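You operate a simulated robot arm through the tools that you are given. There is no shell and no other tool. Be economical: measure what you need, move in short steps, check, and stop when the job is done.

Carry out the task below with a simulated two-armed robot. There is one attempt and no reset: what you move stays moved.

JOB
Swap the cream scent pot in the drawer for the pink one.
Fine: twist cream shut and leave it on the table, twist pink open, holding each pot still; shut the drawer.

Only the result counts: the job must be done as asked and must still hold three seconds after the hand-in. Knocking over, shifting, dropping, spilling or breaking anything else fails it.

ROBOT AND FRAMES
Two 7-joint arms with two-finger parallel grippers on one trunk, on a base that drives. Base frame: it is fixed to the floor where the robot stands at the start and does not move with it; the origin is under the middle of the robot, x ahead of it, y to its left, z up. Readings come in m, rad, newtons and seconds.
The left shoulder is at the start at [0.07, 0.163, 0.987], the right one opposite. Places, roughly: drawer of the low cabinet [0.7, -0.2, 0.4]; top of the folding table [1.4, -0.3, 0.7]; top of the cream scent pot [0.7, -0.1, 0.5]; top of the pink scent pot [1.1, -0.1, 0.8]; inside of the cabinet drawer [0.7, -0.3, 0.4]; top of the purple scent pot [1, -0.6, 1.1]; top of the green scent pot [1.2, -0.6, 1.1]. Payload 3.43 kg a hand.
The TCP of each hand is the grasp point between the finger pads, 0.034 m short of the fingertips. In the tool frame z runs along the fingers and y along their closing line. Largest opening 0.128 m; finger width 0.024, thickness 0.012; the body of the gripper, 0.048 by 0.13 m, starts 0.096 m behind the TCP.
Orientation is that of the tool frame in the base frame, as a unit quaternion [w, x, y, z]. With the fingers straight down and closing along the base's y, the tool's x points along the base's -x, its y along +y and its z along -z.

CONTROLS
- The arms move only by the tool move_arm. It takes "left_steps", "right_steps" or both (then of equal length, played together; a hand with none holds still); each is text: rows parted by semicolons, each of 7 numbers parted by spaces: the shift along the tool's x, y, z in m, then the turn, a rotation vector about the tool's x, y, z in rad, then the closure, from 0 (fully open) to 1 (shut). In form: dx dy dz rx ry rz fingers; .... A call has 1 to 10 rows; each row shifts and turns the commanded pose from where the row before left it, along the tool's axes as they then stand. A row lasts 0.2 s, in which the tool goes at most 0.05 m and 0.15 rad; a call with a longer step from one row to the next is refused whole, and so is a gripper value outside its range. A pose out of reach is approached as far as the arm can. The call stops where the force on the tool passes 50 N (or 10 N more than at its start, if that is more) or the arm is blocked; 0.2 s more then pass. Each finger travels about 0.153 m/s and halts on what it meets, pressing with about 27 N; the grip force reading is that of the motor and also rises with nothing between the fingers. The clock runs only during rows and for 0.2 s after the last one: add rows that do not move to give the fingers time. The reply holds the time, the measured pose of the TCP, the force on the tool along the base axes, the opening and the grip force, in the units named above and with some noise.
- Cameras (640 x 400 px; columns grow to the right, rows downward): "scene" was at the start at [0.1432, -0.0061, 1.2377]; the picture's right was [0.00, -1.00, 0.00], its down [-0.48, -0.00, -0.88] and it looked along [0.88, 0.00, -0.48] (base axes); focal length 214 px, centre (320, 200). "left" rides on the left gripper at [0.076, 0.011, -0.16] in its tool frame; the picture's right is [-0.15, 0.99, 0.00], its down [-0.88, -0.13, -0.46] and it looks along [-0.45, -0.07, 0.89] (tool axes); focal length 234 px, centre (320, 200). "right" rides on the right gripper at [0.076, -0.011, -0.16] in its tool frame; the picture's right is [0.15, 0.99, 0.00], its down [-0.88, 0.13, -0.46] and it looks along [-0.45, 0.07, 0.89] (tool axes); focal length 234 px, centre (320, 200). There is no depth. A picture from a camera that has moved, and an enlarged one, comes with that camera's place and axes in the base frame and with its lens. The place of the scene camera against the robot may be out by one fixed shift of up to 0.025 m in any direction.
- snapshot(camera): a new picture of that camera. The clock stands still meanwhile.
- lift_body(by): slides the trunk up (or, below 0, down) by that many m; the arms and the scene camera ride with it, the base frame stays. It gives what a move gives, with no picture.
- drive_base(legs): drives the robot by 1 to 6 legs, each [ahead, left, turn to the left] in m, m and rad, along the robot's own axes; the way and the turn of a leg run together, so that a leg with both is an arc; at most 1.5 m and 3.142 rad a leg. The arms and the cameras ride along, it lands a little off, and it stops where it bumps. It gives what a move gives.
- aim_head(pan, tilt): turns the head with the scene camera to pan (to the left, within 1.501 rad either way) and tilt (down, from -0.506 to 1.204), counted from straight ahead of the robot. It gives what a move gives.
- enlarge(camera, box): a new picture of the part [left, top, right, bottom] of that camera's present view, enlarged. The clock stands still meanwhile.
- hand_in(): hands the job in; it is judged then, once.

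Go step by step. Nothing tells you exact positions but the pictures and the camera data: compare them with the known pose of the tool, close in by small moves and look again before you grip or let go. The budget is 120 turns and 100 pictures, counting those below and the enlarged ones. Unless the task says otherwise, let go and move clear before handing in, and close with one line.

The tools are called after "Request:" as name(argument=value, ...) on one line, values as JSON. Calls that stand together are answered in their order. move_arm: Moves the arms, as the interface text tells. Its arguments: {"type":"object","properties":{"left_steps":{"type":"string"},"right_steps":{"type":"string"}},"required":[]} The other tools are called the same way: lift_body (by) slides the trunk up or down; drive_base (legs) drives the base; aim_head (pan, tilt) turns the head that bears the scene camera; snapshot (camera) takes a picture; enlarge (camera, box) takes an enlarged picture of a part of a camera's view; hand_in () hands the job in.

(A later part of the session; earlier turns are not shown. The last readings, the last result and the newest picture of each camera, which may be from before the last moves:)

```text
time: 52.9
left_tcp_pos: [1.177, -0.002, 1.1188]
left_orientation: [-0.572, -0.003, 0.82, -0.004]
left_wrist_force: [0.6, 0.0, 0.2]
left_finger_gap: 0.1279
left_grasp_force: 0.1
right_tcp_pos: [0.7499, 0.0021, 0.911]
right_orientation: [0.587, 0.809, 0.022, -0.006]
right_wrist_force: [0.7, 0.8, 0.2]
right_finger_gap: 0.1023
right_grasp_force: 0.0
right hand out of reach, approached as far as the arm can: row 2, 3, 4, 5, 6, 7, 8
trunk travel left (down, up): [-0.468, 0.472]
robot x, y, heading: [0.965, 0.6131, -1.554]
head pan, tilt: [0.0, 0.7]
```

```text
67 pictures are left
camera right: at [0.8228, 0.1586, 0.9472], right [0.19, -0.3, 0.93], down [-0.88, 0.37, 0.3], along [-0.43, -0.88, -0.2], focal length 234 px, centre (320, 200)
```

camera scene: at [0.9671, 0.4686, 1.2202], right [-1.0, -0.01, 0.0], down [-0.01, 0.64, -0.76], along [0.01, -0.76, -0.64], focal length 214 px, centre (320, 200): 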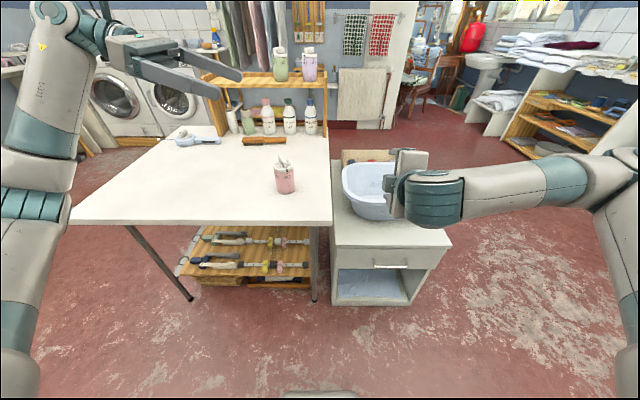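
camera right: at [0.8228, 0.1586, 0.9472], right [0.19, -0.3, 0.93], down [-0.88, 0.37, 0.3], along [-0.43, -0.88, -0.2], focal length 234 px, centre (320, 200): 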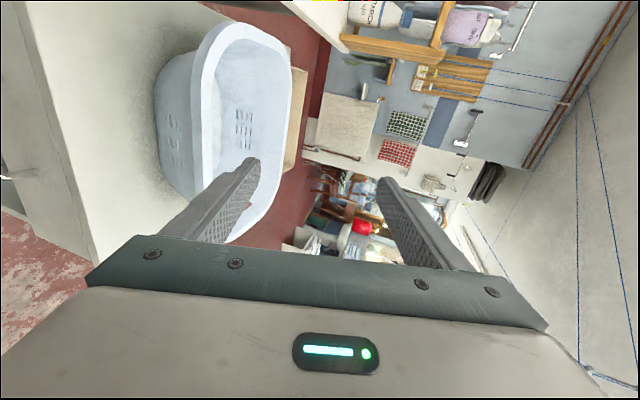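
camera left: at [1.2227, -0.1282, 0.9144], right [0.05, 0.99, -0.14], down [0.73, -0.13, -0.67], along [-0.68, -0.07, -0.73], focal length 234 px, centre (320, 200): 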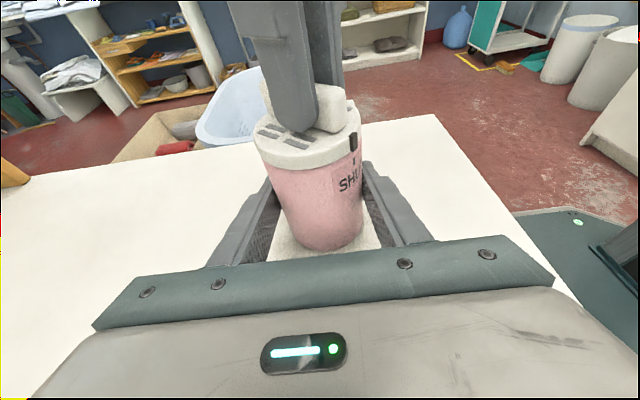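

The pose was limited by closeness to the robot. I'll back the base by 0.17 m, then lower the right hand in front of the drawer.

Request:
drive_base(legs=[[-0.17, 0, -0.01]])

Request:
move_arm(right_steps="-0.003 -0.0454 0.0148 0 0 0 0.3; -0.003 -0.0454 0.0148 0 0 0 0.3; -0.003 -0.0454 0.0148 0 0 0 0.3; -0.003 -0.0454 0.0148 0 0 0 0.3; -0.003 -0.0454 0.0148 0 0 0 0.3; -0.003 -0.0454 0.0148 0 0 0 0.3; -0.003 -0.0454 0.0148 0 0 0 0.3; -0.003 -0.0454 0.0148 0 0 0 0.3; -0.003 -0.0454 0.0148 0 0 0 0.3")

Request:
snapshot(camera="right")

Request:
snapshot(camera="scene")

```text
time: 54.3
left_tcp_pos: [1.1716, 0.1664, 1.1172]
left_orientation: [-0.572, 0.002, 0.82, -0.001]
left_wrist_force: [-0.1, 0.5, 0.1]
left_finger_gap: 0.1279
left_grasp_force: 0.2
right_tcp_pos: [0.7433, 0.1755, 0.911]
right_orientation: [0.587, 0.81, 0.019, -0.009]
right_wrist_force: [-0.3, 0.5, -0.1]
right_finger_gap: 0.1024
right_grasp_force: 0.1
trunk travel left (down, up): [-0.468, 0.472]
robot x, y, heading: [0.9656, 0.7836, -1.569]
head pan, tilt: [0.0, 0.7]
```

```text
time: 56.3
left_tcp_pos: [1.1711, 0.1658, 1.1178]
left_orientation: [-0.572, 0.0, 0.82, -0.002]
left_wrist_force: [0.0, -0.1, 0.1]
left_finger_gap: 0.1283
left_grasp_force: 0.1
right_tcp_pos: [0.7438, 0.1748, 0.9121]
right_orientation: [0.586, 0.81, 0.019, -0.01]
right_wrist_force: [-0.1, 0.2, 0.5]
right_finger_gap: 0.0899
right_grasp_force: 0.1
right hand out of reach, approached as far as the arm can: row 1, 2, 3, 4, 5, 6, 7, 8, 9
trunk travel left (down, up): [-0.468, 0.472]
robot x, y, heading: [0.9621, 0.7844, -1.567]
head pan, tilt: [0.0, 0.7]
```

```text
66 pictures are left
camera right: at [0.8181, 0.3299, 0.9473], right [0.19, -0.3, 0.93], down [-0.88, 0.38, 0.3], along [-0.44, -0.87, -0.2], focal length 234 px, centre (320, 200)
```

right: 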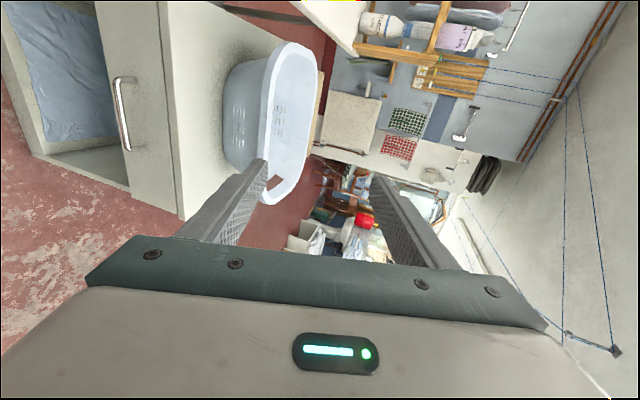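

```text
65 pictures are left
camera scene: at [0.9653, 0.639, 1.2202], right [-1.0, 0.0, 0.0], down [0.0, 0.64, -0.76], along [0.0, -0.76, -0.64], focal length 214 px, centre (320, 200)
```

scene: 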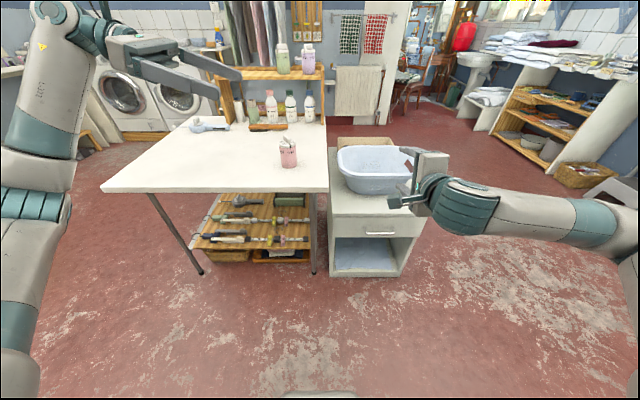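

The arm is at a wrist limit there, but lowering the trunk carries the hand straight down. The left hand is clear of the table edge (y≈0.166 vs 0.014), so I'll lower 0.44.

Request:
lift_body(by=-0.44)

Request:
snapshot(camera="right")

Request:
snapshot(camera="scene")

```text
refused: -0.44 is not a number from -0.4 to 0.4
```

```text
64 pictures are left
camera right: at [0.8181, 0.3299, 0.9473], right [0.19, -0.3, 0.93], down [-0.88, 0.38, 0.3], along [-0.44, -0.87, -0.2], focal length 234 px, centre (320, 200)
```

right: 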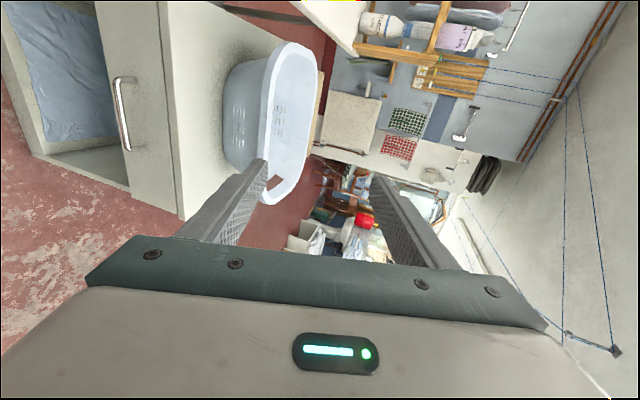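

```text
63 pictures are left
camera scene: at [0.9653, 0.639, 1.2202], right [-1.0, 0.0, 0.0], down [0.0, 0.64, -0.76], along [0.0, -0.76, -0.64], focal length 214 px, centre (320, 200)
```

scene: 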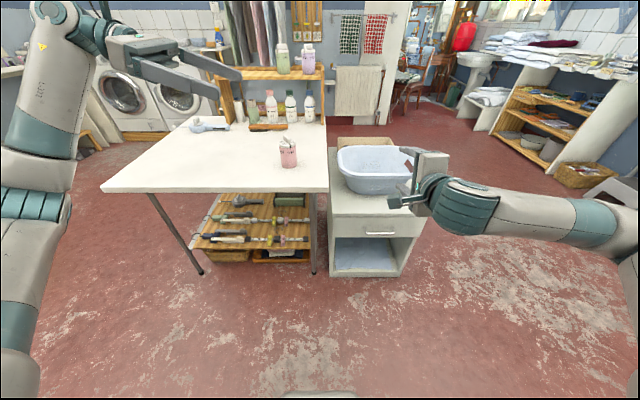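

Handle bar measured at x≈0.62-0.76, z≈0.455. Lowering the trunk in two steps.

Request:
lift_body(by=-0.3)

Request:
lift_body(by=-0.14)

Request:
snapshot(camera="right")

Request:
snapshot(camera="scene")

```text
time: 59.3
left_tcp_pos: [1.1718, 0.1662, 0.8173]
left_orientation: [-0.573, 0.001, 0.82, -0.002]
left_wrist_force: [-0.4, -0.2, -0.2]
left_finger_gap: 0.1279
left_grasp_force: 0.0
right_tcp_pos: [0.7438, 0.1744, 0.61]
right_orientation: [0.586, 0.81, 0.019, -0.009]
right_wrist_force: [-0.7, -0.2, -0.5]
right_finger_gap: 0.0896
right_grasp_force: 0.0
trunk travel left (down, up): [-0.168, 0.772]
robot x, y, heading: [0.9583, 0.7784, -1.572]
head pan, tilt: [0.0, 0.7]
```

```text
time: 61.0
left_tcp_pos: [1.1705, 0.1662, 0.6783]
left_orientation: [-0.571, 0.001, 0.821, -0.001]
left_wrist_force: [-0.5, -0.1, -0.4]
left_finger_gap: 0.128
left_grasp_force: 0.0
right_tcp_pos: [0.7433, 0.1743, 0.4704]
right_orientation: [0.585, 0.81, 0.018, -0.01]
right_wrist_force: [-0.1, -0.2, -0.1]
right_finger_gap: 0.0897
right_grasp_force: 0.1
trunk travel left (down, up): [-0.028, 0.912]
robot x, y, heading: [0.9628, 0.7823, -1.571]
head pan, tilt: [0.0, 0.7]
```

```text
62 pictures are left
camera right: at [0.8181, 0.3301, 0.5074], right [0.19, -0.3, 0.93], down [-0.88, 0.38, 0.3], along [-0.44, -0.87, -0.2], focal length 234 px, centre (320, 200)
```

right: 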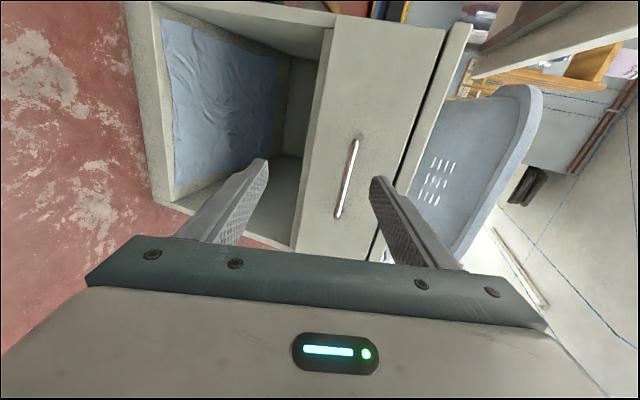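

```text
61 pictures are left
camera scene: at [0.9653, 0.6392, 0.7803], right [-1.0, 0.0, 0.0], down [0.0, 0.64, -0.76], along [0.0, -0.76, -0.64], focal length 214 px, centre (320, 200)
```

scene: 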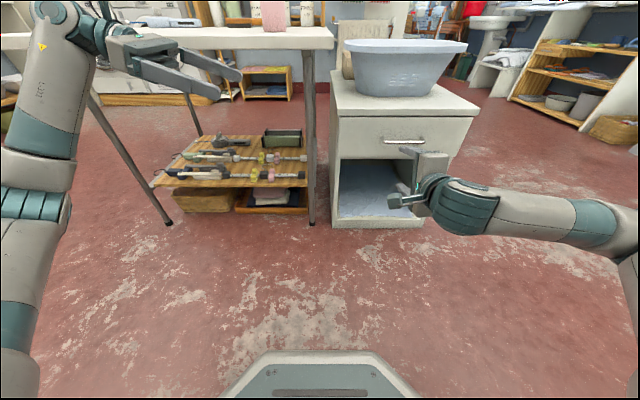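

Handle centre ≈ [0.695, -0.008, 0.461]. I'll first pull the left hand back from the table edge, then drive the right fingers around the bar.

Request:
move_arm(left_steps="0 0.04 0 0 0 0 0; 0 0.04 0 0 0 0 0; 0 0.04 0 0 0 0 0; 0 0.03 0 0 0 0 0")

Request:
lift_body(by=-0.005)

Request:
drive_base(legs=[[0.12, -0.035, 0]])

Request:
snapshot(camera="right")

```text
time: 62.0
left_tcp_pos: [1.1716, 0.3158, 0.6765]
left_orientation: [-0.572, 0.001, 0.82, -0.001]
left_wrist_force: [0.1, -1.0, -0.1]
left_finger_gap: 0.128
left_grasp_force: 0.1
right_tcp_pos: [0.7434, 0.1745, 0.4707]
right_orientation: [0.587, 0.81, 0.018, -0.01]
right_wrist_force: [0.7, 0.2, -0.1]
right_finger_gap: 0.0897
right_grasp_force: 0.0
trunk travel left (down, up): [-0.028, 0.912]
robot x, y, heading: [0.9623, 0.78, -1.568]
head pan, tilt: [0.0, 0.7]
```

```text
time: 62.5
left_tcp_pos: [1.1703, 0.3152, 0.6724]
left_orientation: [-0.572, 0.002, 0.82, -0.001]
left_wrist_force: [-0.3, 0.4, 0.0]
left_finger_gap: 0.128
left_grasp_force: 0.0
right_tcp_pos: [0.7426, 0.1744, 0.4662]
right_orientation: [0.586, 0.81, 0.018, -0.009]
right_wrist_force: [-1.2, 0.1, -0.1]
right_finger_gap: 0.0898
right_grasp_force: 0.0
trunk travel left (down, up): [-0.023, 0.917]
robot x, y, heading: [0.9651, 0.778, -1.57]
head pan, tilt: [0.0, 0.7]
```

```text
time: 63.8
left_tcp_pos: [1.1353, 0.1906, 0.6724]
left_orientation: [-0.572, 0.002, 0.82, 0.0]
left_wrist_force: [0.3, -0.2, -0.1]
left_finger_gap: 0.1281
left_grasp_force: 0.0
right_tcp_pos: [0.7086, 0.0529, 0.4656]
right_orientation: [0.586, 0.81, 0.017, -0.01]
right_wrist_force: [0.3, -0.5, 0.3]
right_finger_gap: 0.0897
right_grasp_force: 0.0
trunk travel left (down, up): [-0.023, 0.917]
robot x, y, heading: [0.9262, 0.6559, -1.57]
head pan, tilt: [0.0, 0.7]
```

```text
60 pictures are left
camera right: at [0.7823, 0.2077, 0.5023], right [0.19, -0.31, 0.93], down [-0.88, 0.38, 0.3], along [-0.44, -0.87, -0.2], focal length 234 px, centre (320, 200)
```

right: 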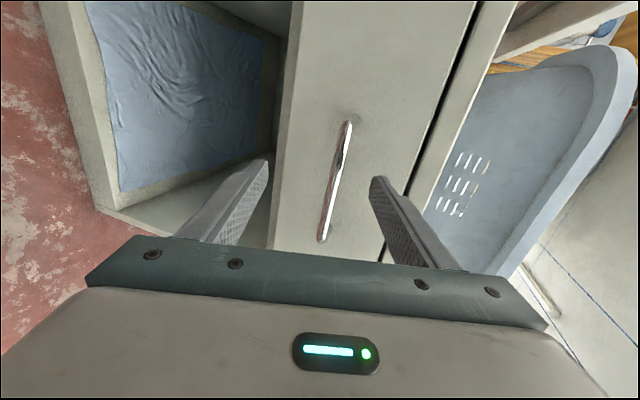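

Bar lies centred between the fingers. Narrowing the gap and driving the last ~43 mm, then gripping.

Request:
move_arm(right_steps="0 0 0 0 0 0 0.6; 0 0 0 0 0 0 0.6")

Request:
drive_base(legs=[[0.043, 0, 0]])

Request:
snapshot(camera="right")

```text
time: 64.4
left_tcp_pos: [1.135, 0.1916, 0.6725]
left_orientation: [-0.572, 0.002, 0.82, 0.0]
left_wrist_force: [0.4, -0.2, 0.0]
left_finger_gap: 0.1279
left_grasp_force: 0.0
right_tcp_pos: [0.7076, 0.0521, 0.4656]
right_orientation: [0.586, 0.81, 0.017, -0.01]
right_wrist_force: [-0.6, 0.3, -0.6]
right_finger_gap: 0.0512
right_grasp_force: 0.0
trunk travel left (down, up): [-0.023, 0.917]
robot x, y, heading: [0.9244, 0.6568, -1.568]
head pan, tilt: [0.0, 0.7]
```

```text
time: 65.3
left_tcp_pos: [1.1356, 0.1487, 0.6729]
left_orientation: [-0.572, 0.001, 0.82, -0.001]
left_wrist_force: [-0.2, 0.3, 0.6]
left_finger_gap: 0.1281
left_grasp_force: 0.2
right_tcp_pos: [0.7083, 0.0091, 0.4669]
right_orientation: [0.586, 0.81, 0.018, -0.01]
right_wrist_force: [-0.7, 0.2, 0.0]
right_finger_gap: 0.0514
right_grasp_force: 0.0
trunk travel left (down, up): [-0.023, 0.917]
robot x, y, heading: [0.9241, 0.6178, -1.573]
head pan, tilt: [0.0, 0.7]
```

```text
59 pictures are left
camera right: at [0.7827, 0.1643, 0.5023], right [0.19, -0.31, 0.93], down [-0.88, 0.38, 0.3], along [-0.44, -0.87, -0.2], focal length 234 px, centre (320, 200)
```

right: 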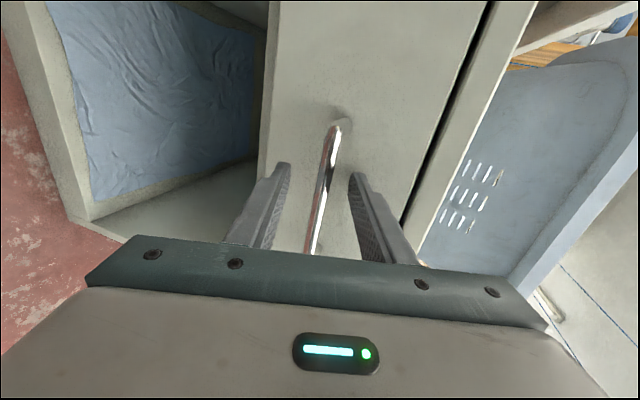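

The bar is between the fingers. Closing.

Request:
move_arm(right_steps="0 0 0 0 0 0 0.8; 0 0 0 0 0 0 1; 0 0 0 0 0 0 1; 0 0 0 0 0 0 1")

```text
time: 66.3
left_tcp_pos: [1.1348, 0.1485, 0.6726]
left_orientation: [-0.573, 0.002, 0.82, -0.001]
left_wrist_force: [-0.3, 0.5, 0.1]
left_finger_gap: 0.1281
left_grasp_force: 0.1
right_tcp_pos: [0.7086, 0.0093, 0.4681]
right_orientation: [0.588, 0.809, 0.017, -0.008]
right_wrist_force: [-0.7, -2.7, 12.2]
right_finger_gap: 0.0126
right_grasp_force: 45.1
trunk travel left (down, up): [-0.023, 0.917]
robot x, y, heading: [0.9235, 0.6106, -1.575]
head pan, tilt: [0.0, 0.7]
```

The handle is gripped. Driving back gently to pull the drawer.

Request:
drive_base(legs=[[-0.04, 0, 0], [-0.08, 0, 0]])

Request:
snapshot(camera="scene")

```text
time: 67.8
left_tcp_pos: [1.1353, 0.2686, 0.6729]
left_orientation: [-0.573, 0.002, 0.82, -0.001]
left_wrist_force: [0.4, 0.5, 0.5]
left_finger_gap: 0.1281
left_grasp_force: 0.1
right_tcp_pos: [0.7088, 0.1289, 0.4688]
right_orientation: [0.588, 0.809, 0.018, -0.009]
right_wrist_force: [-1.5, -0.1, 19.7]
right_finger_gap: 0.0125
right_grasp_force: 45.4
trunk travel left (down, up): [-0.023, 0.917]
robot x, y, heading: [0.9257, 0.7352, -1.569]
head pan, tilt: [0.0, 0.7]
```

```text
58 pictures are left
camera scene: at [0.9303, 0.5938, 0.7756], right [-1.0, 0.0, 0.0], down [0.0, 0.64, -0.77], along [0.0, -0.77, -0.64], focal length 214 px, centre (320, 200)
```

scene: 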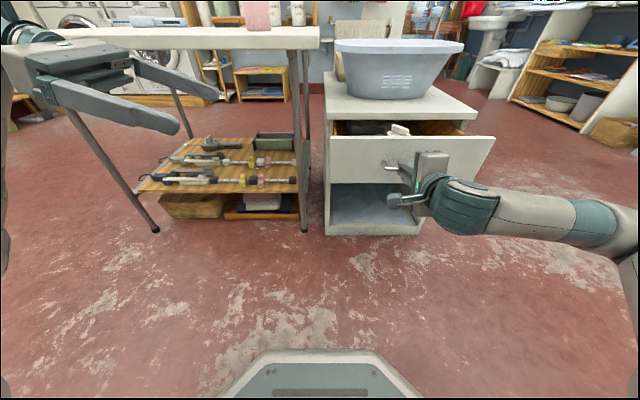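

The drawer slides and the cream pot's fin is visible. Pulling another 0.1 m.

Request:
drive_base(legs=[[-0.1, 0, 0]])

Request:
enlarge(camera="scene", box=[310, 90, 510, 215])

```text
time: 69.0
left_tcp_pos: [1.1352, 0.3703, 0.672]
left_orientation: [-0.573, 0.002, 0.82, 0.0]
left_wrist_force: [0.1, 0.4, -0.3]
left_finger_gap: 0.1279
left_grasp_force: 0.1
right_tcp_pos: [0.7092, 0.2303, 0.4677]
right_orientation: [0.589, 0.808, 0.018, -0.009]
right_wrist_force: [9.3, -0.6, 10.0]
right_finger_gap: 0.0128
right_grasp_force: 45.0
trunk travel left (down, up): [-0.023, 0.917]
robot x, y, heading: [0.9287, 0.8323, -1.576]
head pan, tilt: [0.0, 0.7]
```

```text
3.20 times, centred on (410, 152) of scene
camera zoom: at [0.9304, 0.6945, 0.7754], right [-1.0, 0.0, 0.0], down [0.0, 0.64, -0.77], along [0.0, -0.77, -0.64], focal length 686 px, centre (32, 352)
```

zoom: 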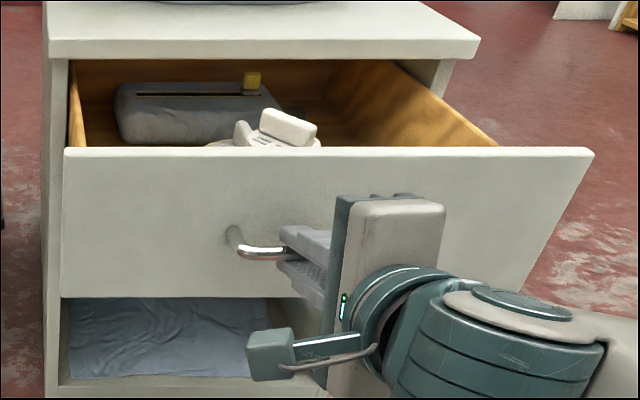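

Drawer is open about 0.22 m. Releasing the handle, backing off, raising the trunk for a view from above.

Request:
move_arm(right_steps="0 0 0 0 0 0 0.8; 0 0 0 0 0 0 0.6; 0 0 0 0 0 0 0.6")

Request:
drive_base(legs=[[-0.1, 0, 0]])

Request:
lift_body(by=0.4)

Request:
snapshot(camera="scene")

```text
time: 69.8
left_tcp_pos: [1.1349, 0.3682, 0.6725]
left_orientation: [-0.573, 0.002, 0.819, 0.0]
left_wrist_force: [1.0, -0.3, -0.2]
left_finger_gap: 0.1279
left_grasp_force: 0.1
right_tcp_pos: [0.7093, 0.2299, 0.4681]
right_orientation: [0.587, 0.809, 0.018, -0.008]
right_wrist_force: [-0.3, 0.0, 0.2]
right_finger_gap: 0.0513
right_grasp_force: 0.1
trunk travel left (down, up): [-0.023, 0.917]
robot x, y, heading: [0.9243, 0.8364, -1.574]
head pan, tilt: [0.0, 0.7]
```

```text
time: 70.8
left_tcp_pos: [1.137, 0.4174, 0.673]
left_orientation: [-0.573, 0.002, 0.82, -0.002]
left_wrist_force: [0.2, -0.1, -0.1]
left_finger_gap: 0.1282
left_grasp_force: 0.1
right_tcp_pos: [0.7085, 0.2776, 0.467]
right_orientation: [0.588, 0.809, 0.018, -0.008]
right_wrist_force: [-0.2, 0.0, 0.4]
right_finger_gap: 0.0509
right_grasp_force: 0.1
trunk travel left (down, up): [-0.023, 0.917]
robot x, y, heading: [0.9289, 0.886, -1.57]
head pan, tilt: [0.0, 0.7]
stopped in leg 1: the robot was blocked; the commanded pose is now the measured one
```

```text
time: 74.6
left_tcp_pos: [1.1365, 0.4176, 1.0734]
left_orientation: [-0.572, 0.002, 0.82, -0.002]
left_wrist_force: [1.0, -0.6, 0.9]
left_finger_gap: 0.128
left_grasp_force: 0.1
right_tcp_pos: [0.7085, 0.2768, 0.8685]
right_orientation: [0.588, 0.809, 0.018, -0.009]
right_wrist_force: [0.2, 0.0, 0.0]
right_finger_gap: 0.0513
right_grasp_force: 0.1
trunk travel left (down, up): [-0.423, 0.517]
robot x, y, heading: [0.9309, 0.8796, -1.573]
head pan, tilt: [0.0, 0.7]
```

```text
56 pictures are left
camera scene: at [0.9303, 0.7415, 1.1752], right [-1.0, 0.0, 0.0], down [0.0, 0.64, -0.76], along [0.0, -0.76, -0.64], focal length 214 px, centre (320, 200)
```

scene: 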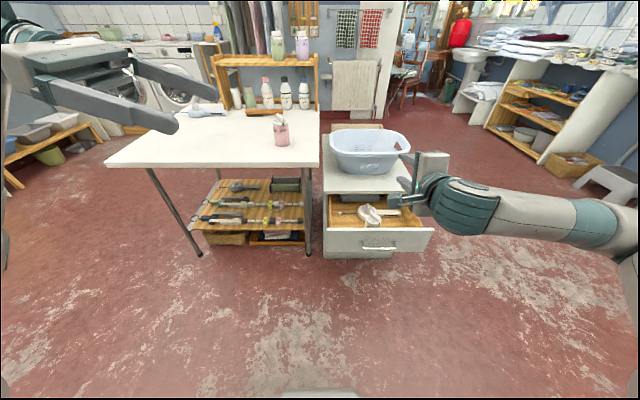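

Now a close look into the drawer.

Request:
enlarge(camera="scene", box=[320, 180, 440, 260])

```text
5.00 times, centred on (380, 220) of scene
camera zoom: at [0.9303, 0.7415, 1.1752], right [-1.0, 0.0, 0.0], down [0.0, 0.64, -0.76], along [0.0, -0.76, -0.64], focal length 1072 px, centre (20, 100)
```

zoom: 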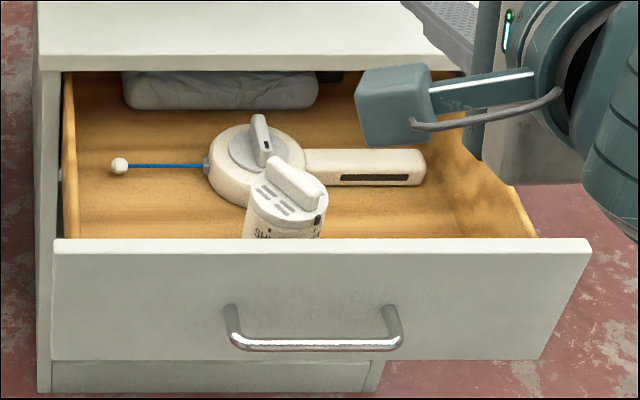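

The cream pot stands just behind the drawer front (around [0.69, 0.08]), with a tape dispenser right behind it that I mustn't touch; its marker is at OPEN. Driving forward and turning the right hand to point down.

Request:
drive_base(legs=[[0.22, 0, 0]])

Request:
move_arm(right_steps="0 0 0 0.14 0 0 0.5; 0 0 0 0.14 0 0 0.5; 0 0 0 0.14 0 0 0.5; 0 0 0 0.14 0 0 0.5; 0 0 0 0.14 0 0 0.5; 0 0 0 0.14 0 0 0.5; 0 0 0 0.14 0 0 0.5; 0 0 0 0.14 0 0 0.5; 0 0 0 0.137 0 0 0.5")

Request:
snapshot(camera="right")

Request:
enlarge(camera="scene", box=[300, 190, 480, 320])

```text
time: 76.3
left_tcp_pos: [1.1321, 0.1942, 1.0719]
left_orientation: [-0.572, 0.004, 0.82, -0.001]
left_wrist_force: [-0.3, -1.0, 0.2]
left_finger_gap: 0.128
left_grasp_force: 0.0
right_tcp_pos: [0.7043, 0.0572, 0.8673]
right_orientation: [0.588, 0.809, 0.016, -0.009]
right_wrist_force: [-0.2, -1.0, -0.2]
right_finger_gap: 0.051
right_grasp_force: 0.0
trunk travel left (down, up): [-0.423, 0.517]
robot x, y, heading: [0.9272, 0.6615, -1.574]
head pan, tilt: [0.0, 0.7]
```

```text
time: 78.3
left_tcp_pos: [1.1316, 0.1945, 1.0739]
left_orientation: [-0.573, 0.004, 0.819, -0.001]
left_wrist_force: [-0.2, 0.1, 0.2]
left_finger_gap: 0.1281
left_grasp_force: 0.1
right_tcp_pos: [0.7047, 0.0578, 0.8683]
right_orientation: [-0.001, 1.0, 0.008, -0.018]
right_wrist_force: [0.7, -0.5, 0.8]
right_finger_gap: 0.0639
right_grasp_force: 0.0
trunk travel left (down, up): [-0.423, 0.517]
robot x, y, heading: [0.9314, 0.662, -1.578]
head pan, tilt: [0.0, 0.7]
```

```text
54 pictures are left
camera right: at [0.7863, 0.0687, 1.0242], right [0.16, -0.99, -0.01], down [-0.86, -0.14, 0.49], along [-0.48, -0.07, -0.87], focal length 234 px, centre (320, 200)
```

right: 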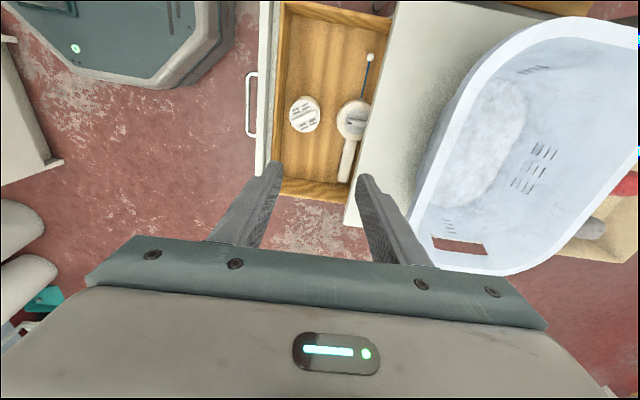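

```text
3.08 times, centred on (390, 255) of scene
camera zoom: at [0.9292, 0.5206, 1.1752], right [-1.0, 0.01, 0.0], down [0.0, 0.64, -0.76], along [0.0, -0.76, -0.64], focal length 660 px, centre (105, 31)
```

zoom: 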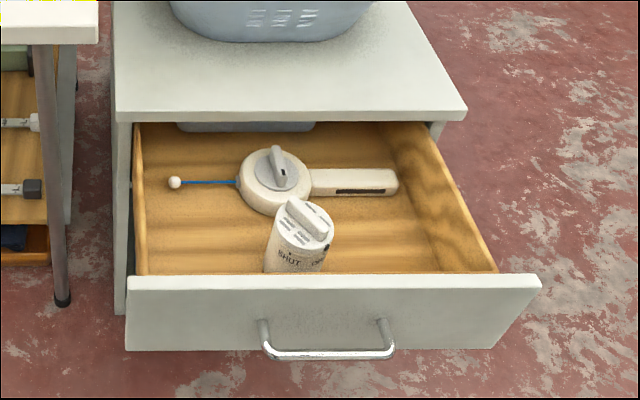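

Cream lid centre ≈ [0.698, 0.093]. Zooming to read the fin's direction.

Request:
enlarge(camera="right", box=[260, 80, 388, 160])

Request:
enlarge(camera="scene", box=[366, 235, 414, 270])

```text
5.00 times, centred on (324, 120) of right
camera zoom: at [0.7863, 0.0687, 1.0242], right [0.16, -0.99, -0.01], down [-0.86, -0.14, 0.49], along [-0.48, -0.07, -0.87], focal length 1171 px, centre (300, 600)
```

zoom: 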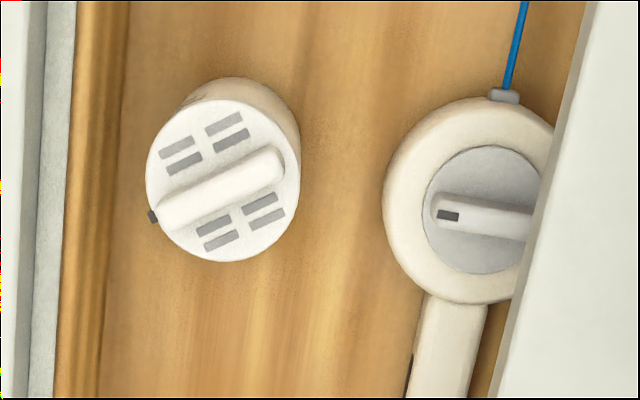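

```text
11.43 times, centred on (390, 252) of scene
camera zoom: at [0.9292, 0.5206, 1.1752], right [-1.0, 0.01, 0.0], down [0.0, 0.64, -0.76], along [0.0, -0.76, -0.64], focal length 2451 px, centre (-480, -400)
```

zoom: 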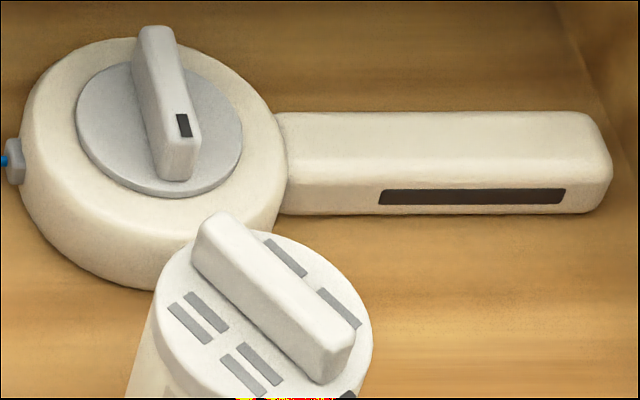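

The cream fin points to ~118° with its marker toward the drawer front (OPEN), axis ≈ [0.692, 0.0915]. Rolling the wrist so the fingers close across the fin.

Request:
move_arm(right_steps="0 0 0 0 0 -0.148 0.5; 0 0 0 0 0 -0.148 0.5; 0 0 0 0 0 -0.148 0.5; 0 0 0 0 0 -0.148 0.5; 0 0 0 0 0 -0.148 0.5; 0 0 0 0 0 -0.148 0.5; 0 0 0 0 0 -0.148 0.5; 0 0 0 0 0 -0.148 0.5; 0 0 0 0 0 -0.148 0.5; 0 0 0 0 0 -0.148 0.5")

Request:
move_arm(right_steps="0 0 0 0 0 -0.148 0.5; 0 0 0 0 0 -0.148 0.5; 0 0 0 0 0 -0.148 0.5; 0 0 0 0 0 -0.148 0.5")

```text
time: 80.5
left_tcp_pos: [1.1323, 0.1954, 1.0736]
left_orientation: [-0.572, 0.004, 0.82, -0.001]
left_wrist_force: [0.7, 0.0, 0.2]
left_finger_gap: 0.128
left_grasp_force: 0.0
right_tcp_pos: [0.7037, 0.0577, 0.8671]
right_orientation: [-0.011, 0.732, 0.681, -0.013]
right_wrist_force: [-0.6, -0.6, 0.3]
right_finger_gap: 0.0638
right_grasp_force: 0.1
trunk travel left (down, up): [-0.423, 0.517]
robot x, y, heading: [0.9261, 0.6602, -1.576]
head pan, tilt: [0.0, 0.7]
```

```text
time: 81.5
left_tcp_pos: [1.1334, 0.1961, 1.0726]
left_orientation: [-0.573, 0.004, 0.82, -0.001]
left_wrist_force: [-0.9, -0.7, 0.4]
left_finger_gap: 0.128
left_grasp_force: 0.1
right_tcp_pos: [0.7061, 0.0562, 0.8682]
right_orientation: [-0.015, 0.502, 0.865, -0.01]
right_wrist_force: [0.1, 0.0, -0.6]
right_finger_gap: 0.0639
right_grasp_force: 0.1
trunk travel left (down, up): [-0.423, 0.517]
robot x, y, heading: [0.9278, 0.6586, -1.576]
head pan, tilt: [0.0, 0.7]
```

Correcting the small tilt, shifting over the pot and descending to z≈0.62 for a check.

Request:
move_arm(right_steps="0.0376 0.0054 0 -0.031 -0.018 0 0.5; 0 0 0.05 0 0 0 0.5; 0 0 0.05 0 0 0 0.5; 0 0 0.05 0 0 0 0.5; 0 0 0.05 0 0 0 0.5; 0 0 0.05 0 0 0 0.5; 0 0 0 0 0 0 0.5")

Request:
snapshot(camera="right")

```text
time: 83.1
left_tcp_pos: [1.1336, 0.1954, 1.0716]
left_orientation: [-0.572, 0.004, 0.821, 0.0]
left_wrist_force: [0.7, 0.6, 0.1]
left_finger_gap: 0.128
left_grasp_force: 0.0
right_tcp_pos: [0.6877, 0.0916, 0.6228]
right_orientation: [0.001, 0.503, 0.864, 0.0]
right_wrist_force: [-0.2, -0.3, 0.1]
right_finger_gap: 0.0642
right_grasp_force: 0.0
trunk travel left (down, up): [-0.423, 0.517]
robot x, y, heading: [0.9277, 0.6613, -1.573]
head pan, tilt: [0.0, 0.7]
```

```text
50 pictures are left
camera right: at [0.6415, 0.1505, 0.7813], right [0.79, 0.62, 0.0], down [0.55, -0.7, 0.46], along [0.28, -0.36, -0.89], focal length 234 px, centre (320, 200)
```

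right: 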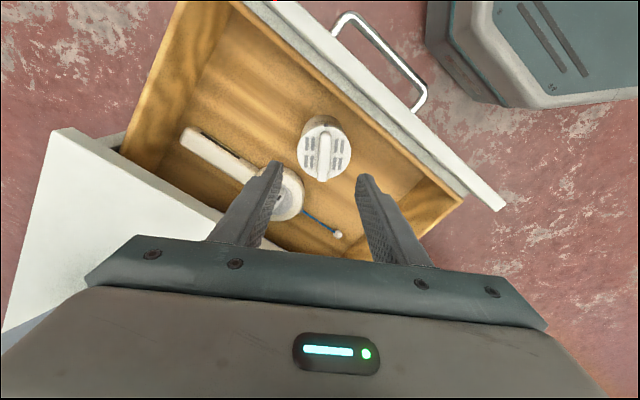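

Fin within 5 mm. Correcting and descending to z≈0.565 for another check.

Request:
move_arm(right_steps="-0.004 0.003 0.03 0 0 0 0.5; 0 0 0.028 0 0 0 0.5; 0 0 0 0 0 0 0.5")

Request:
enlarge(camera="scene", box=[340, 200, 440, 270])

Request:
enlarge(camera="right", box=[220, 80, 420, 280])

```text
time: 83.9
left_tcp_pos: [1.1327, 0.1968, 1.0727]
left_orientation: [-0.572, 0.004, 0.82, 0.0]
left_wrist_force: [0.0, 0.2, 0.3]
left_finger_gap: 0.128
left_grasp_force: 0.0
right_tcp_pos: [0.6951, 0.0899, 0.562]
right_orientation: [0.0, 0.503, 0.864, -0.001]
right_wrist_force: [0.1, 1.4, 0.1]
right_finger_gap: 0.0639
right_grasp_force: 0.0
trunk travel left (down, up): [-0.423, 0.517]
robot x, y, heading: [0.9297, 0.6629, -1.582]
head pan, tilt: [0.0, 0.7]
```

```text
5.71 times, centred on (390, 235) of scene
camera zoom: at [0.929, 0.5208, 1.1752], right [-1.0, 0.01, 0.0], down [0.0, 0.64, -0.76], along [0.0, -0.76, -0.64], focal length 1226 px, centre (-80, 0)
```

zoom: 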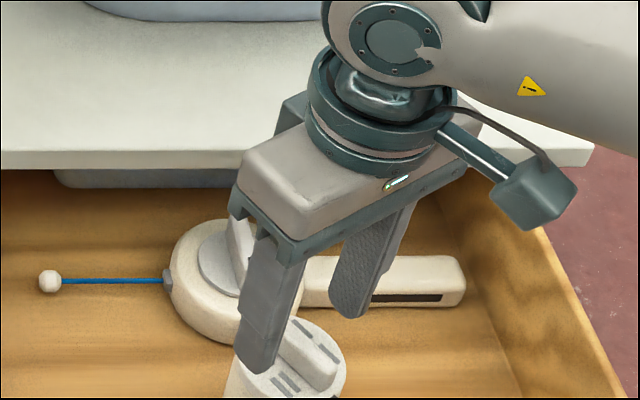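

```text
2.00 times, centred on (320, 180) of right
camera zoom: at [0.6473, 0.1501, 0.722], right [0.79, 0.62, 0.0], down [0.55, -0.7, 0.46], along [0.28, -0.36, -0.89], focal length 468 px, centre (320, 240)
```

zoom: 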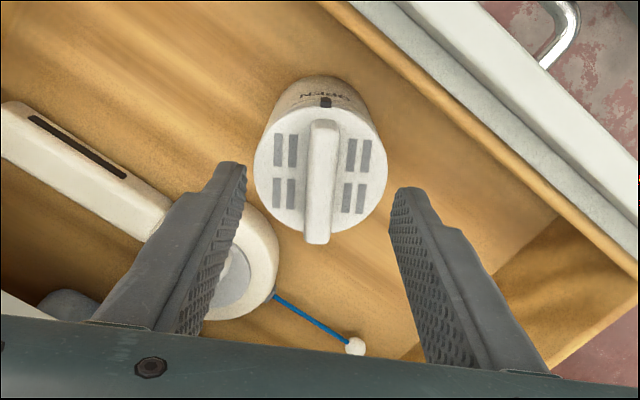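

Centred. Descending the last 2 cm and closing on the fin.

Request:
move_arm(right_steps="0 0 0.02 0 0 0 0.5; 0 0 0 0 0 0 0.7; 0 0 0 0 0 0 0.85; 0 0 0 0 0 0 1; 0 0 0 0 0 0 1; 0 0 0 0 0 0 1")

Request:
enlarge(camera="right", box=[220, 80, 420, 280])

```text
time: 85.3
left_tcp_pos: [1.1341, 0.195, 1.0728]
left_orientation: [-0.573, 0.004, 0.82, 0.0]
left_wrist_force: [0.1, -0.8, -0.2]
left_finger_gap: 0.1281
left_grasp_force: 0.0
right_tcp_pos: [0.6947, 0.091, 0.5439]
right_orientation: [0.001, 0.503, 0.864, 0.0]
right_wrist_force: [-0.4, -0.7, 0.3]
right_finger_gap: 0.0118
right_grasp_force: 26.6
trunk travel left (down, up): [-0.423, 0.517]
robot x, y, heading: [0.9271, 0.6625, -1.576]
head pan, tilt: [0.0, 0.7]
```

```text
2.00 times, centred on (320, 180) of right
camera zoom: at [0.6481, 0.1501, 0.7023], right [0.79, 0.62, 0.0], down [0.55, -0.7, 0.46], along [0.28, -0.36, -0.89], focal length 468 px, centre (320, 240)
```

zoom: 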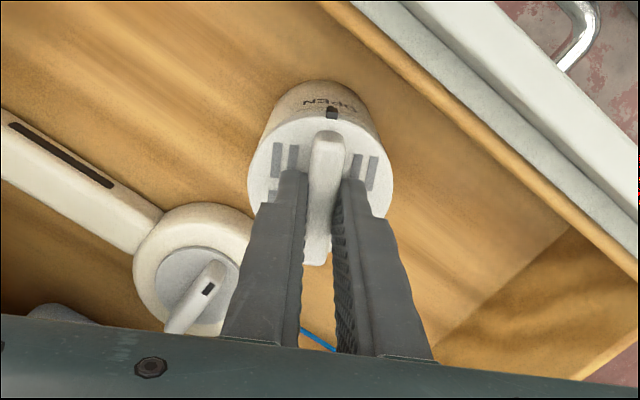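

Fin is gripped cleanly. Lifting straight up slowly at first.

Request:
move_arm(right_steps="0 0 -0.01 0 0 0 1; 0 0 -0.02 0 0 0 1; 0 0 -0.03 0 0 0 1; 0 0 -0.04 0 0 0 1; 0 0 -0.045 0 0 0 1; 0 0 -0.045 0 0 0 1; 0 0 -0.045 0 0 0 1; 0 0 -0.045 0 0 0 1; 0 0 -0.045 0 0 0 1; 0 0 -0.04 0 0 0 1")

Request:
snapshot(camera="scene")

```text
time: 87.5
left_tcp_pos: [1.1335, 0.1956, 1.0734]
left_orientation: [-0.572, 0.005, 0.82, 0.0]
left_wrist_force: [0.2, 0.0, -0.6]
left_finger_gap: 0.128
left_grasp_force: 0.1
right_tcp_pos: [0.6968, 0.0904, 0.9064]
right_orientation: [0.001, 0.503, 0.864, -0.001]
right_wrist_force: [0.1, 0.3, -0.2]
right_finger_gap: 0.0117
right_grasp_force: 27.1
trunk travel left (down, up): [-0.423, 0.517]
robot x, y, heading: [0.9285, 0.6604, -1.577]
head pan, tilt: [0.0, 0.7]
```

```text
46 pictures are left
camera scene: at [0.9294, 0.5213, 1.1752], right [-1.0, 0.01, 0.0], down [0.0, 0.64, -0.77], along [0.0, -0.77, -0.64], focal length 214 px, centre (320, 200)
```

scene: 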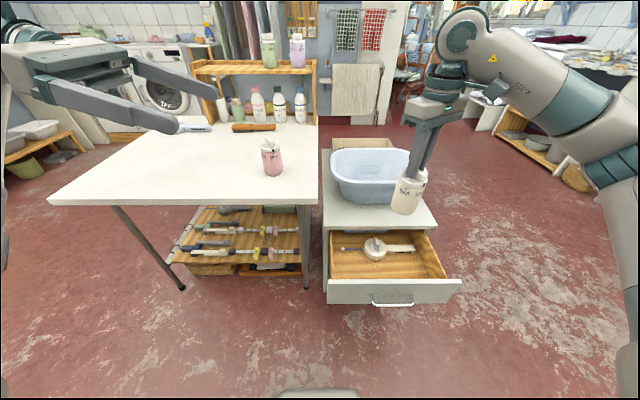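

Cream is out. Raising it above everything on the table, then moving the base left and forward to work on the free part of the table.

Request:
move_arm(right_steps="0 0 -0.04 0 0 0 1; 0 0 -0.05 0 0 0 1; 0 0 -0.05 0 0 0 1; 0 0 -0.02 0 0 0 1")

Request:
drive_base(legs=[[0, 0.34, 0], [0.15, 0, 0.006]])

Request:
snapshot(camera="scene")

```text
time: 88.5
left_tcp_pos: [1.1327, 0.1946, 1.0723]
left_orientation: [-0.572, 0.004, 0.82, -0.001]
left_wrist_force: [-1.2, -0.3, 1.2]
left_finger_gap: 0.128
left_grasp_force: 0.1
right_tcp_pos: [0.6957, 0.09, 1.0645]
right_orientation: [0.001, 0.504, 0.864, -0.001]
right_wrist_force: [-0.6, 1.0, -0.3]
right_finger_gap: 0.012
right_grasp_force: 27.3
trunk travel left (down, up): [-0.423, 0.517]
robot x, y, heading: [0.9293, 0.6636, -1.578]
head pan, tilt: [0.0, 0.7]
```

```text
time: 91.7
left_tcp_pos: [1.4824, 0.049, 1.0729]
left_orientation: [-0.572, -0.001, 0.82, -0.004]
left_wrist_force: [-0.1, -0.2, 0.0]
left_finger_gap: 0.1283
left_grasp_force: 0.0
right_tcp_pos: [1.044, -0.0622, 1.0645]
right_orientation: [-0.001, 0.499, 0.867, 0.0]
right_wrist_force: [-0.1, -0.9, -1.8]
right_finger_gap: 0.0117
right_grasp_force: 27.2
trunk travel left (down, up): [-0.423, 0.517]
robot x, y, heading: [1.27, 0.5152, -1.568]
head pan, tilt: [0.0, 0.7]
```

```text
45 pictures are left
camera scene: at [1.2738, 0.3713, 1.175], right [-1.0, -0.01, 0.0], down [0.0, 0.65, -0.76], along [0.0, -0.76, -0.65], focal length 214 px, centre (320, 200)
```

scene: 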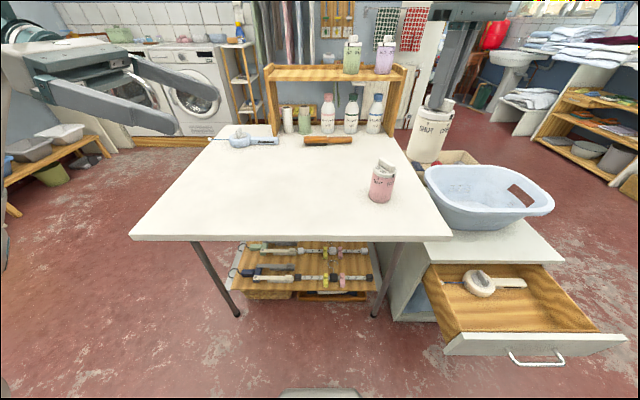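

Table ahead is free. Moving cream over [1.30, -0.13] and lowering to just above the surface.

Request:
move_arm(right_steps="-0.0312 0.0312 0 0 0 0 1; -0.0312 0.0312 0 0 0 0 1; -0.0312 0.0312 0 0 0 0 1; -0.0312 0.0312 0 0 0 0 1; -0.0312 0.0312 0 0 0 0 1; -0.0312 0.0312 0 0 0 0 1; 0 0 0.04 0 0 0 1; 0 0 0.045 0 0 0 1; 0 0 0.045 0 0 0 1; 0 0 0.03 0 0 0 1")

Request:
enlarge(camera="scene", box=[240, 120, 400, 240])

```text
time: 93.9
left_tcp_pos: [1.4825, 0.0492, 1.0721]
left_orientation: [-0.573, -0.001, 0.82, -0.004]
left_wrist_force: [0.2, 0.3, 0.1]
left_finger_gap: 0.1279
left_grasp_force: 0.0
right_tcp_pos: [1.2993, -0.1306, 0.9039]
right_orientation: [0.0, 0.498, 0.867, 0.0]
right_wrist_force: [0.0, -0.1, -1.1]
right_finger_gap: 0.0119
right_grasp_force: 27.6
trunk travel left (down, up): [-0.423, 0.517]
robot x, y, heading: [1.2719, 0.5163, -1.562]
head pan, tilt: [0.0, 0.7]
```

```text
3.33 times, centred on (320, 180) of scene
camera zoom: at [1.274, 0.3721, 1.1752], right [-1.0, -0.01, 0.0], down [0.0, 0.64, -0.76], along [0.0, -0.76, -0.64], focal length 715 px, centre (320, 267)
```

zoom: 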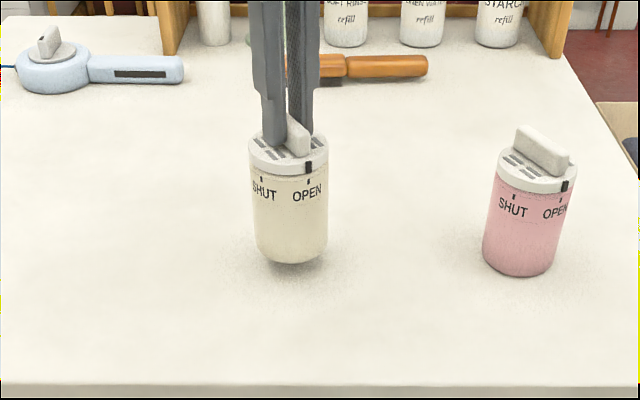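

Just above the table and upright. Lowering the last ~2 cm gently.

Request:
move_arm(right_steps="0 0 0.008 0 0 0 1; 0 0 0.006 0 0 0 1; 0 0 0.004 0 0 0 1; 0 0 0.002 0 0 0 1; 0 0 0 0 0 0 1")

Request:
enlarge(camera="scene", box=[280, 150, 340, 205])

```text
time: 95.1
left_tcp_pos: [1.4812, 0.0497, 1.0723]
left_orientation: [-0.572, -0.001, 0.82, -0.004]
left_wrist_force: [0.6, 0.2, -1.5]
left_finger_gap: 0.1277
left_grasp_force: 0.1
right_tcp_pos: [1.3004, -0.1288, 0.8843]
right_orientation: [0.001, 0.499, 0.867, 0.0]
right_wrist_force: [-0.5, -0.6, -0.4]
right_finger_gap: 0.0114
right_grasp_force: 26.5
trunk travel left (down, up): [-0.423, 0.517]
robot x, y, heading: [1.2698, 0.5154, -1.565]
head pan, tilt: [0.0, 0.7]
```

```text
7.27 times, centred on (310, 178) of scene
camera zoom: at [1.2739, 0.3724, 1.1752], right [-1.0, -0.01, 0.0], down [0.0, 0.64, -0.76], along [0.0, -0.76, -0.64], focal length 1560 px, centre (393, 364)
```

zoom: 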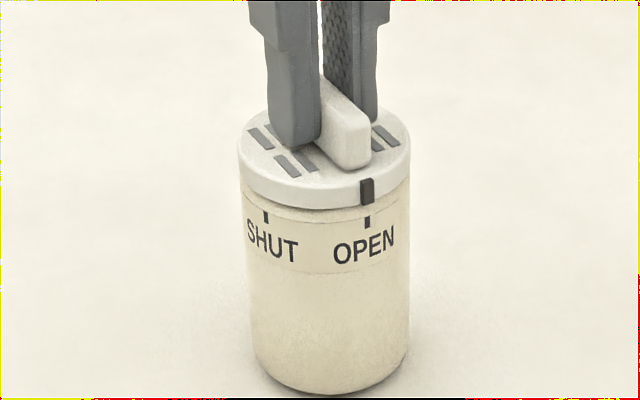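

No contact yet; a few more millimetres.

Request:
move_arm(right_steps="0 0 0.002 0 0 0 1; 0 0 0.002 0 0 0 1; 0 0 0 0 0 0 1")

```text
time: 95.9
left_tcp_pos: [1.4822, 0.0497, 1.073]
left_orientation: [-0.572, -0.001, 0.82, -0.004]
left_wrist_force: [-0.3, 0.3, -0.3]
left_finger_gap: 0.1278
left_grasp_force: 0.1
right_tcp_pos: [1.3008, -0.1289, 0.8813]
right_orientation: [0.001, 0.499, 0.867, -0.001]
right_wrist_force: [-0.6, 0.4, -0.5]
right_finger_gap: 0.0118
right_grasp_force: 27.0
trunk travel left (down, up): [-0.423, 0.517]
robot x, y, heading: [1.273, 0.5165, -1.57]
head pan, tilt: [0.0, 0.7]
```

Request:
move_arm(right_steps="0 0 0.002 0 0 0 1; 0 0 0.002 0 0 0 1; 0 0 0 0 0 0 1")

Request:
enlarge(camera="scene", box=[280, 170, 340, 225])

```text
time: 96.7
left_tcp_pos: [1.4807, 0.0513, 1.075]
left_orientation: [-0.573, 0.0, 0.82, -0.005]
left_wrist_force: [-0.1, -0.4, 0.3]
left_finger_gap: 0.128
left_grasp_force: 0.1
right_tcp_pos: [1.3006, -0.1266, 0.8805]
right_orientation: [0.003, 0.498, 0.867, -0.002]
right_wrist_force: [-3.1, -4.1, 23.2]
right_finger_gap: 0.0117
right_grasp_force: 26.9
trunk travel left (down, up): [-0.423, 0.517]
robot x, y, heading: [1.2726, 0.5142, -1.564]
head pan, tilt: [0.0, 0.7]
```

```text
7.27 times, centred on (310, 198) of scene
camera zoom: at [1.2734, 0.3744, 1.1758], right [-1.0, -0.01, 0.0], down [0.0, 0.64, -0.77], along [0.0, -0.77, -0.64], focal length 1560 px, centre (393, 218)
```

zoom: 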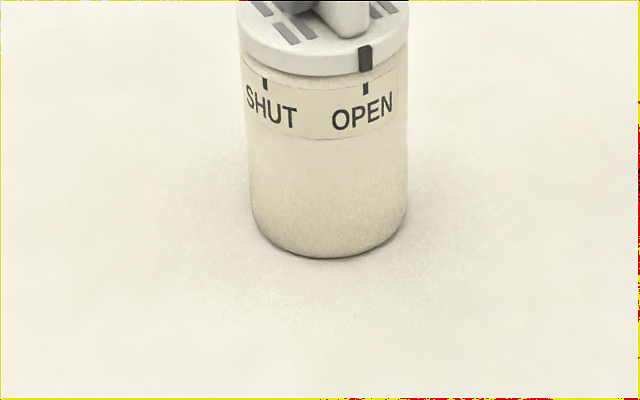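

Cream is on the table. I'll ease the pressure, keep holding the fin, and bring the left hand in beside the pot.

Request:
move_arm(right_steps="0 0 -0.002 0 0 0 1; 0 0 0 0 0 0 1; 0 0 0 0 0 0 1; 0 0 0 0 0 0 1; 0 0 0 0 0 0 1; 0 0 0 0 0 0 1; 0 0 0 0 0 0 1; 0 0 0 0 0 0 1; 0 0 0 0 0 0 1; 0 0 0 0 0 0 1", left_steps="0 -0.0445 0 0 0 0 0; 0 -0.0445 0 0 0 0 0; 0 -0.0445 0 0 0 0 0; 0 -0.0445 0 0 0 0 0; -0.0435 0 0.0194 0 0 0 0; -0.0435 0 0.0194 0 0 0 0; -0.0435 0 0.0194 0 0 0 0; -0.0435 0 0.0194 0 0 0 0; -0.0435 0 0.0194 0 0 0 0; -0.0435 0 0.0194 0 0 0 0")

Request:
snapshot(camera="left")

```text
time: 98.9
left_tcp_pos: [1.4652, -0.1274, 0.7902]
left_orientation: [-0.573, 0.0, 0.819, -0.004]
left_wrist_force: [0.3, -0.2, -0.1]
left_finger_gap: 0.1279
left_grasp_force: 0.1
right_tcp_pos: [1.3009, -0.1267, 0.8796]
right_orientation: [0.0, 0.498, 0.867, -0.001]
right_wrist_force: [0.1, -2.2, 17.4]
right_finger_gap: 0.0119
right_grasp_force: 26.1
trunk travel left (down, up): [-0.423, 0.517]
robot x, y, heading: [1.2721, 0.5141, -1.563]
head pan, tilt: [0.0, 0.7]
```

```text
41 pictures are left
camera left: at [1.5896, -0.116, 0.9166], right [0.04, 0.99, -0.15], down [0.73, -0.13, -0.67], along [-0.68, -0.08, -0.73], focal length 234 px, centre (320, 200)
```

left: 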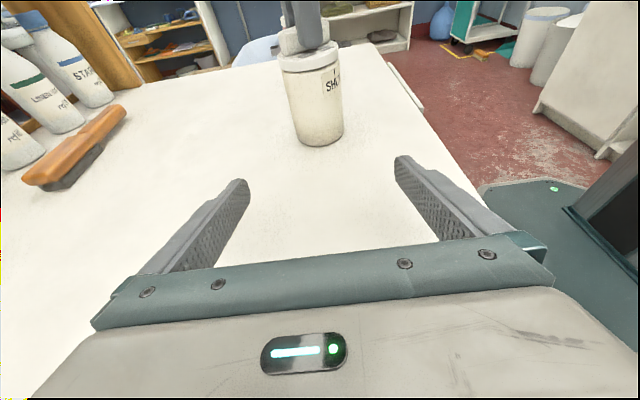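

Aligned with the pot (axis y≈-0.128). Sliding in around the body and gripping it.

Request:
move_arm(left_steps="0.0131 -0.0005 0.036 0 0 0 0; 0.0131 0 0.036 0 0 0 0; 0.0131 0 0.036 0 0 0 0; 0.0131 0 0.036 0 0 0 0; 0 0 0 0 0 0 0.2; 0 0 0 0 0 0 0.35; 0 0 0 0 0 0 0.45; 0 0 0 0 0 0 0.6; 0 0 0 0 0 0 1; 0 0 0 0 0 0 1")

Request:
enlarge(camera="scene", box=[240, 120, 360, 220])

```text
time: 101.1
left_tcp_pos: [1.3164, -0.1234, 0.799]
left_orientation: [-0.571, 0.0, 0.821, -0.012]
left_wrist_force: [0.7, 24.8, -0.7]
left_finger_gap: 0.0649
left_grasp_force: 27.3
right_tcp_pos: [1.3043, -0.1195, 0.8866]
right_orientation: [0.003, 0.498, 0.867, -0.006]
right_wrist_force: [-0.6, -25.0, -0.7]
right_finger_gap: 0.0119
right_grasp_force: 27.2
trunk travel left (down, up): [-0.423, 0.517]
robot x, y, heading: [1.2725, 0.5091, -1.56]
head pan, tilt: [0.0, 0.7]
```

```text
4.00 times, centred on (300, 170) of scene
camera zoom: at [1.2744, 0.3847, 1.177], right [-1.0, -0.01, 0.0], down [-0.01, 0.64, -0.77], along [0.01, -0.77, -0.64], focal length 858 px, centre (400, 320)
```

zoom: 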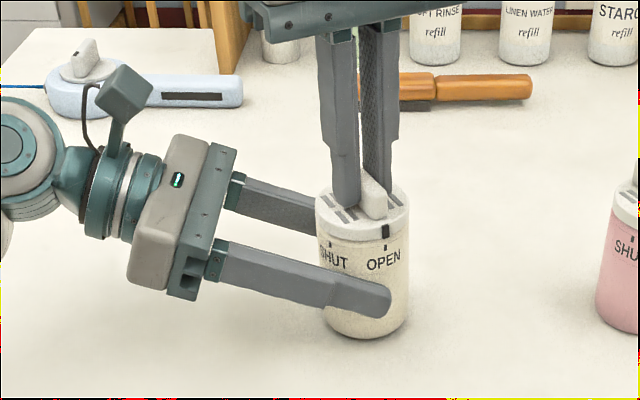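

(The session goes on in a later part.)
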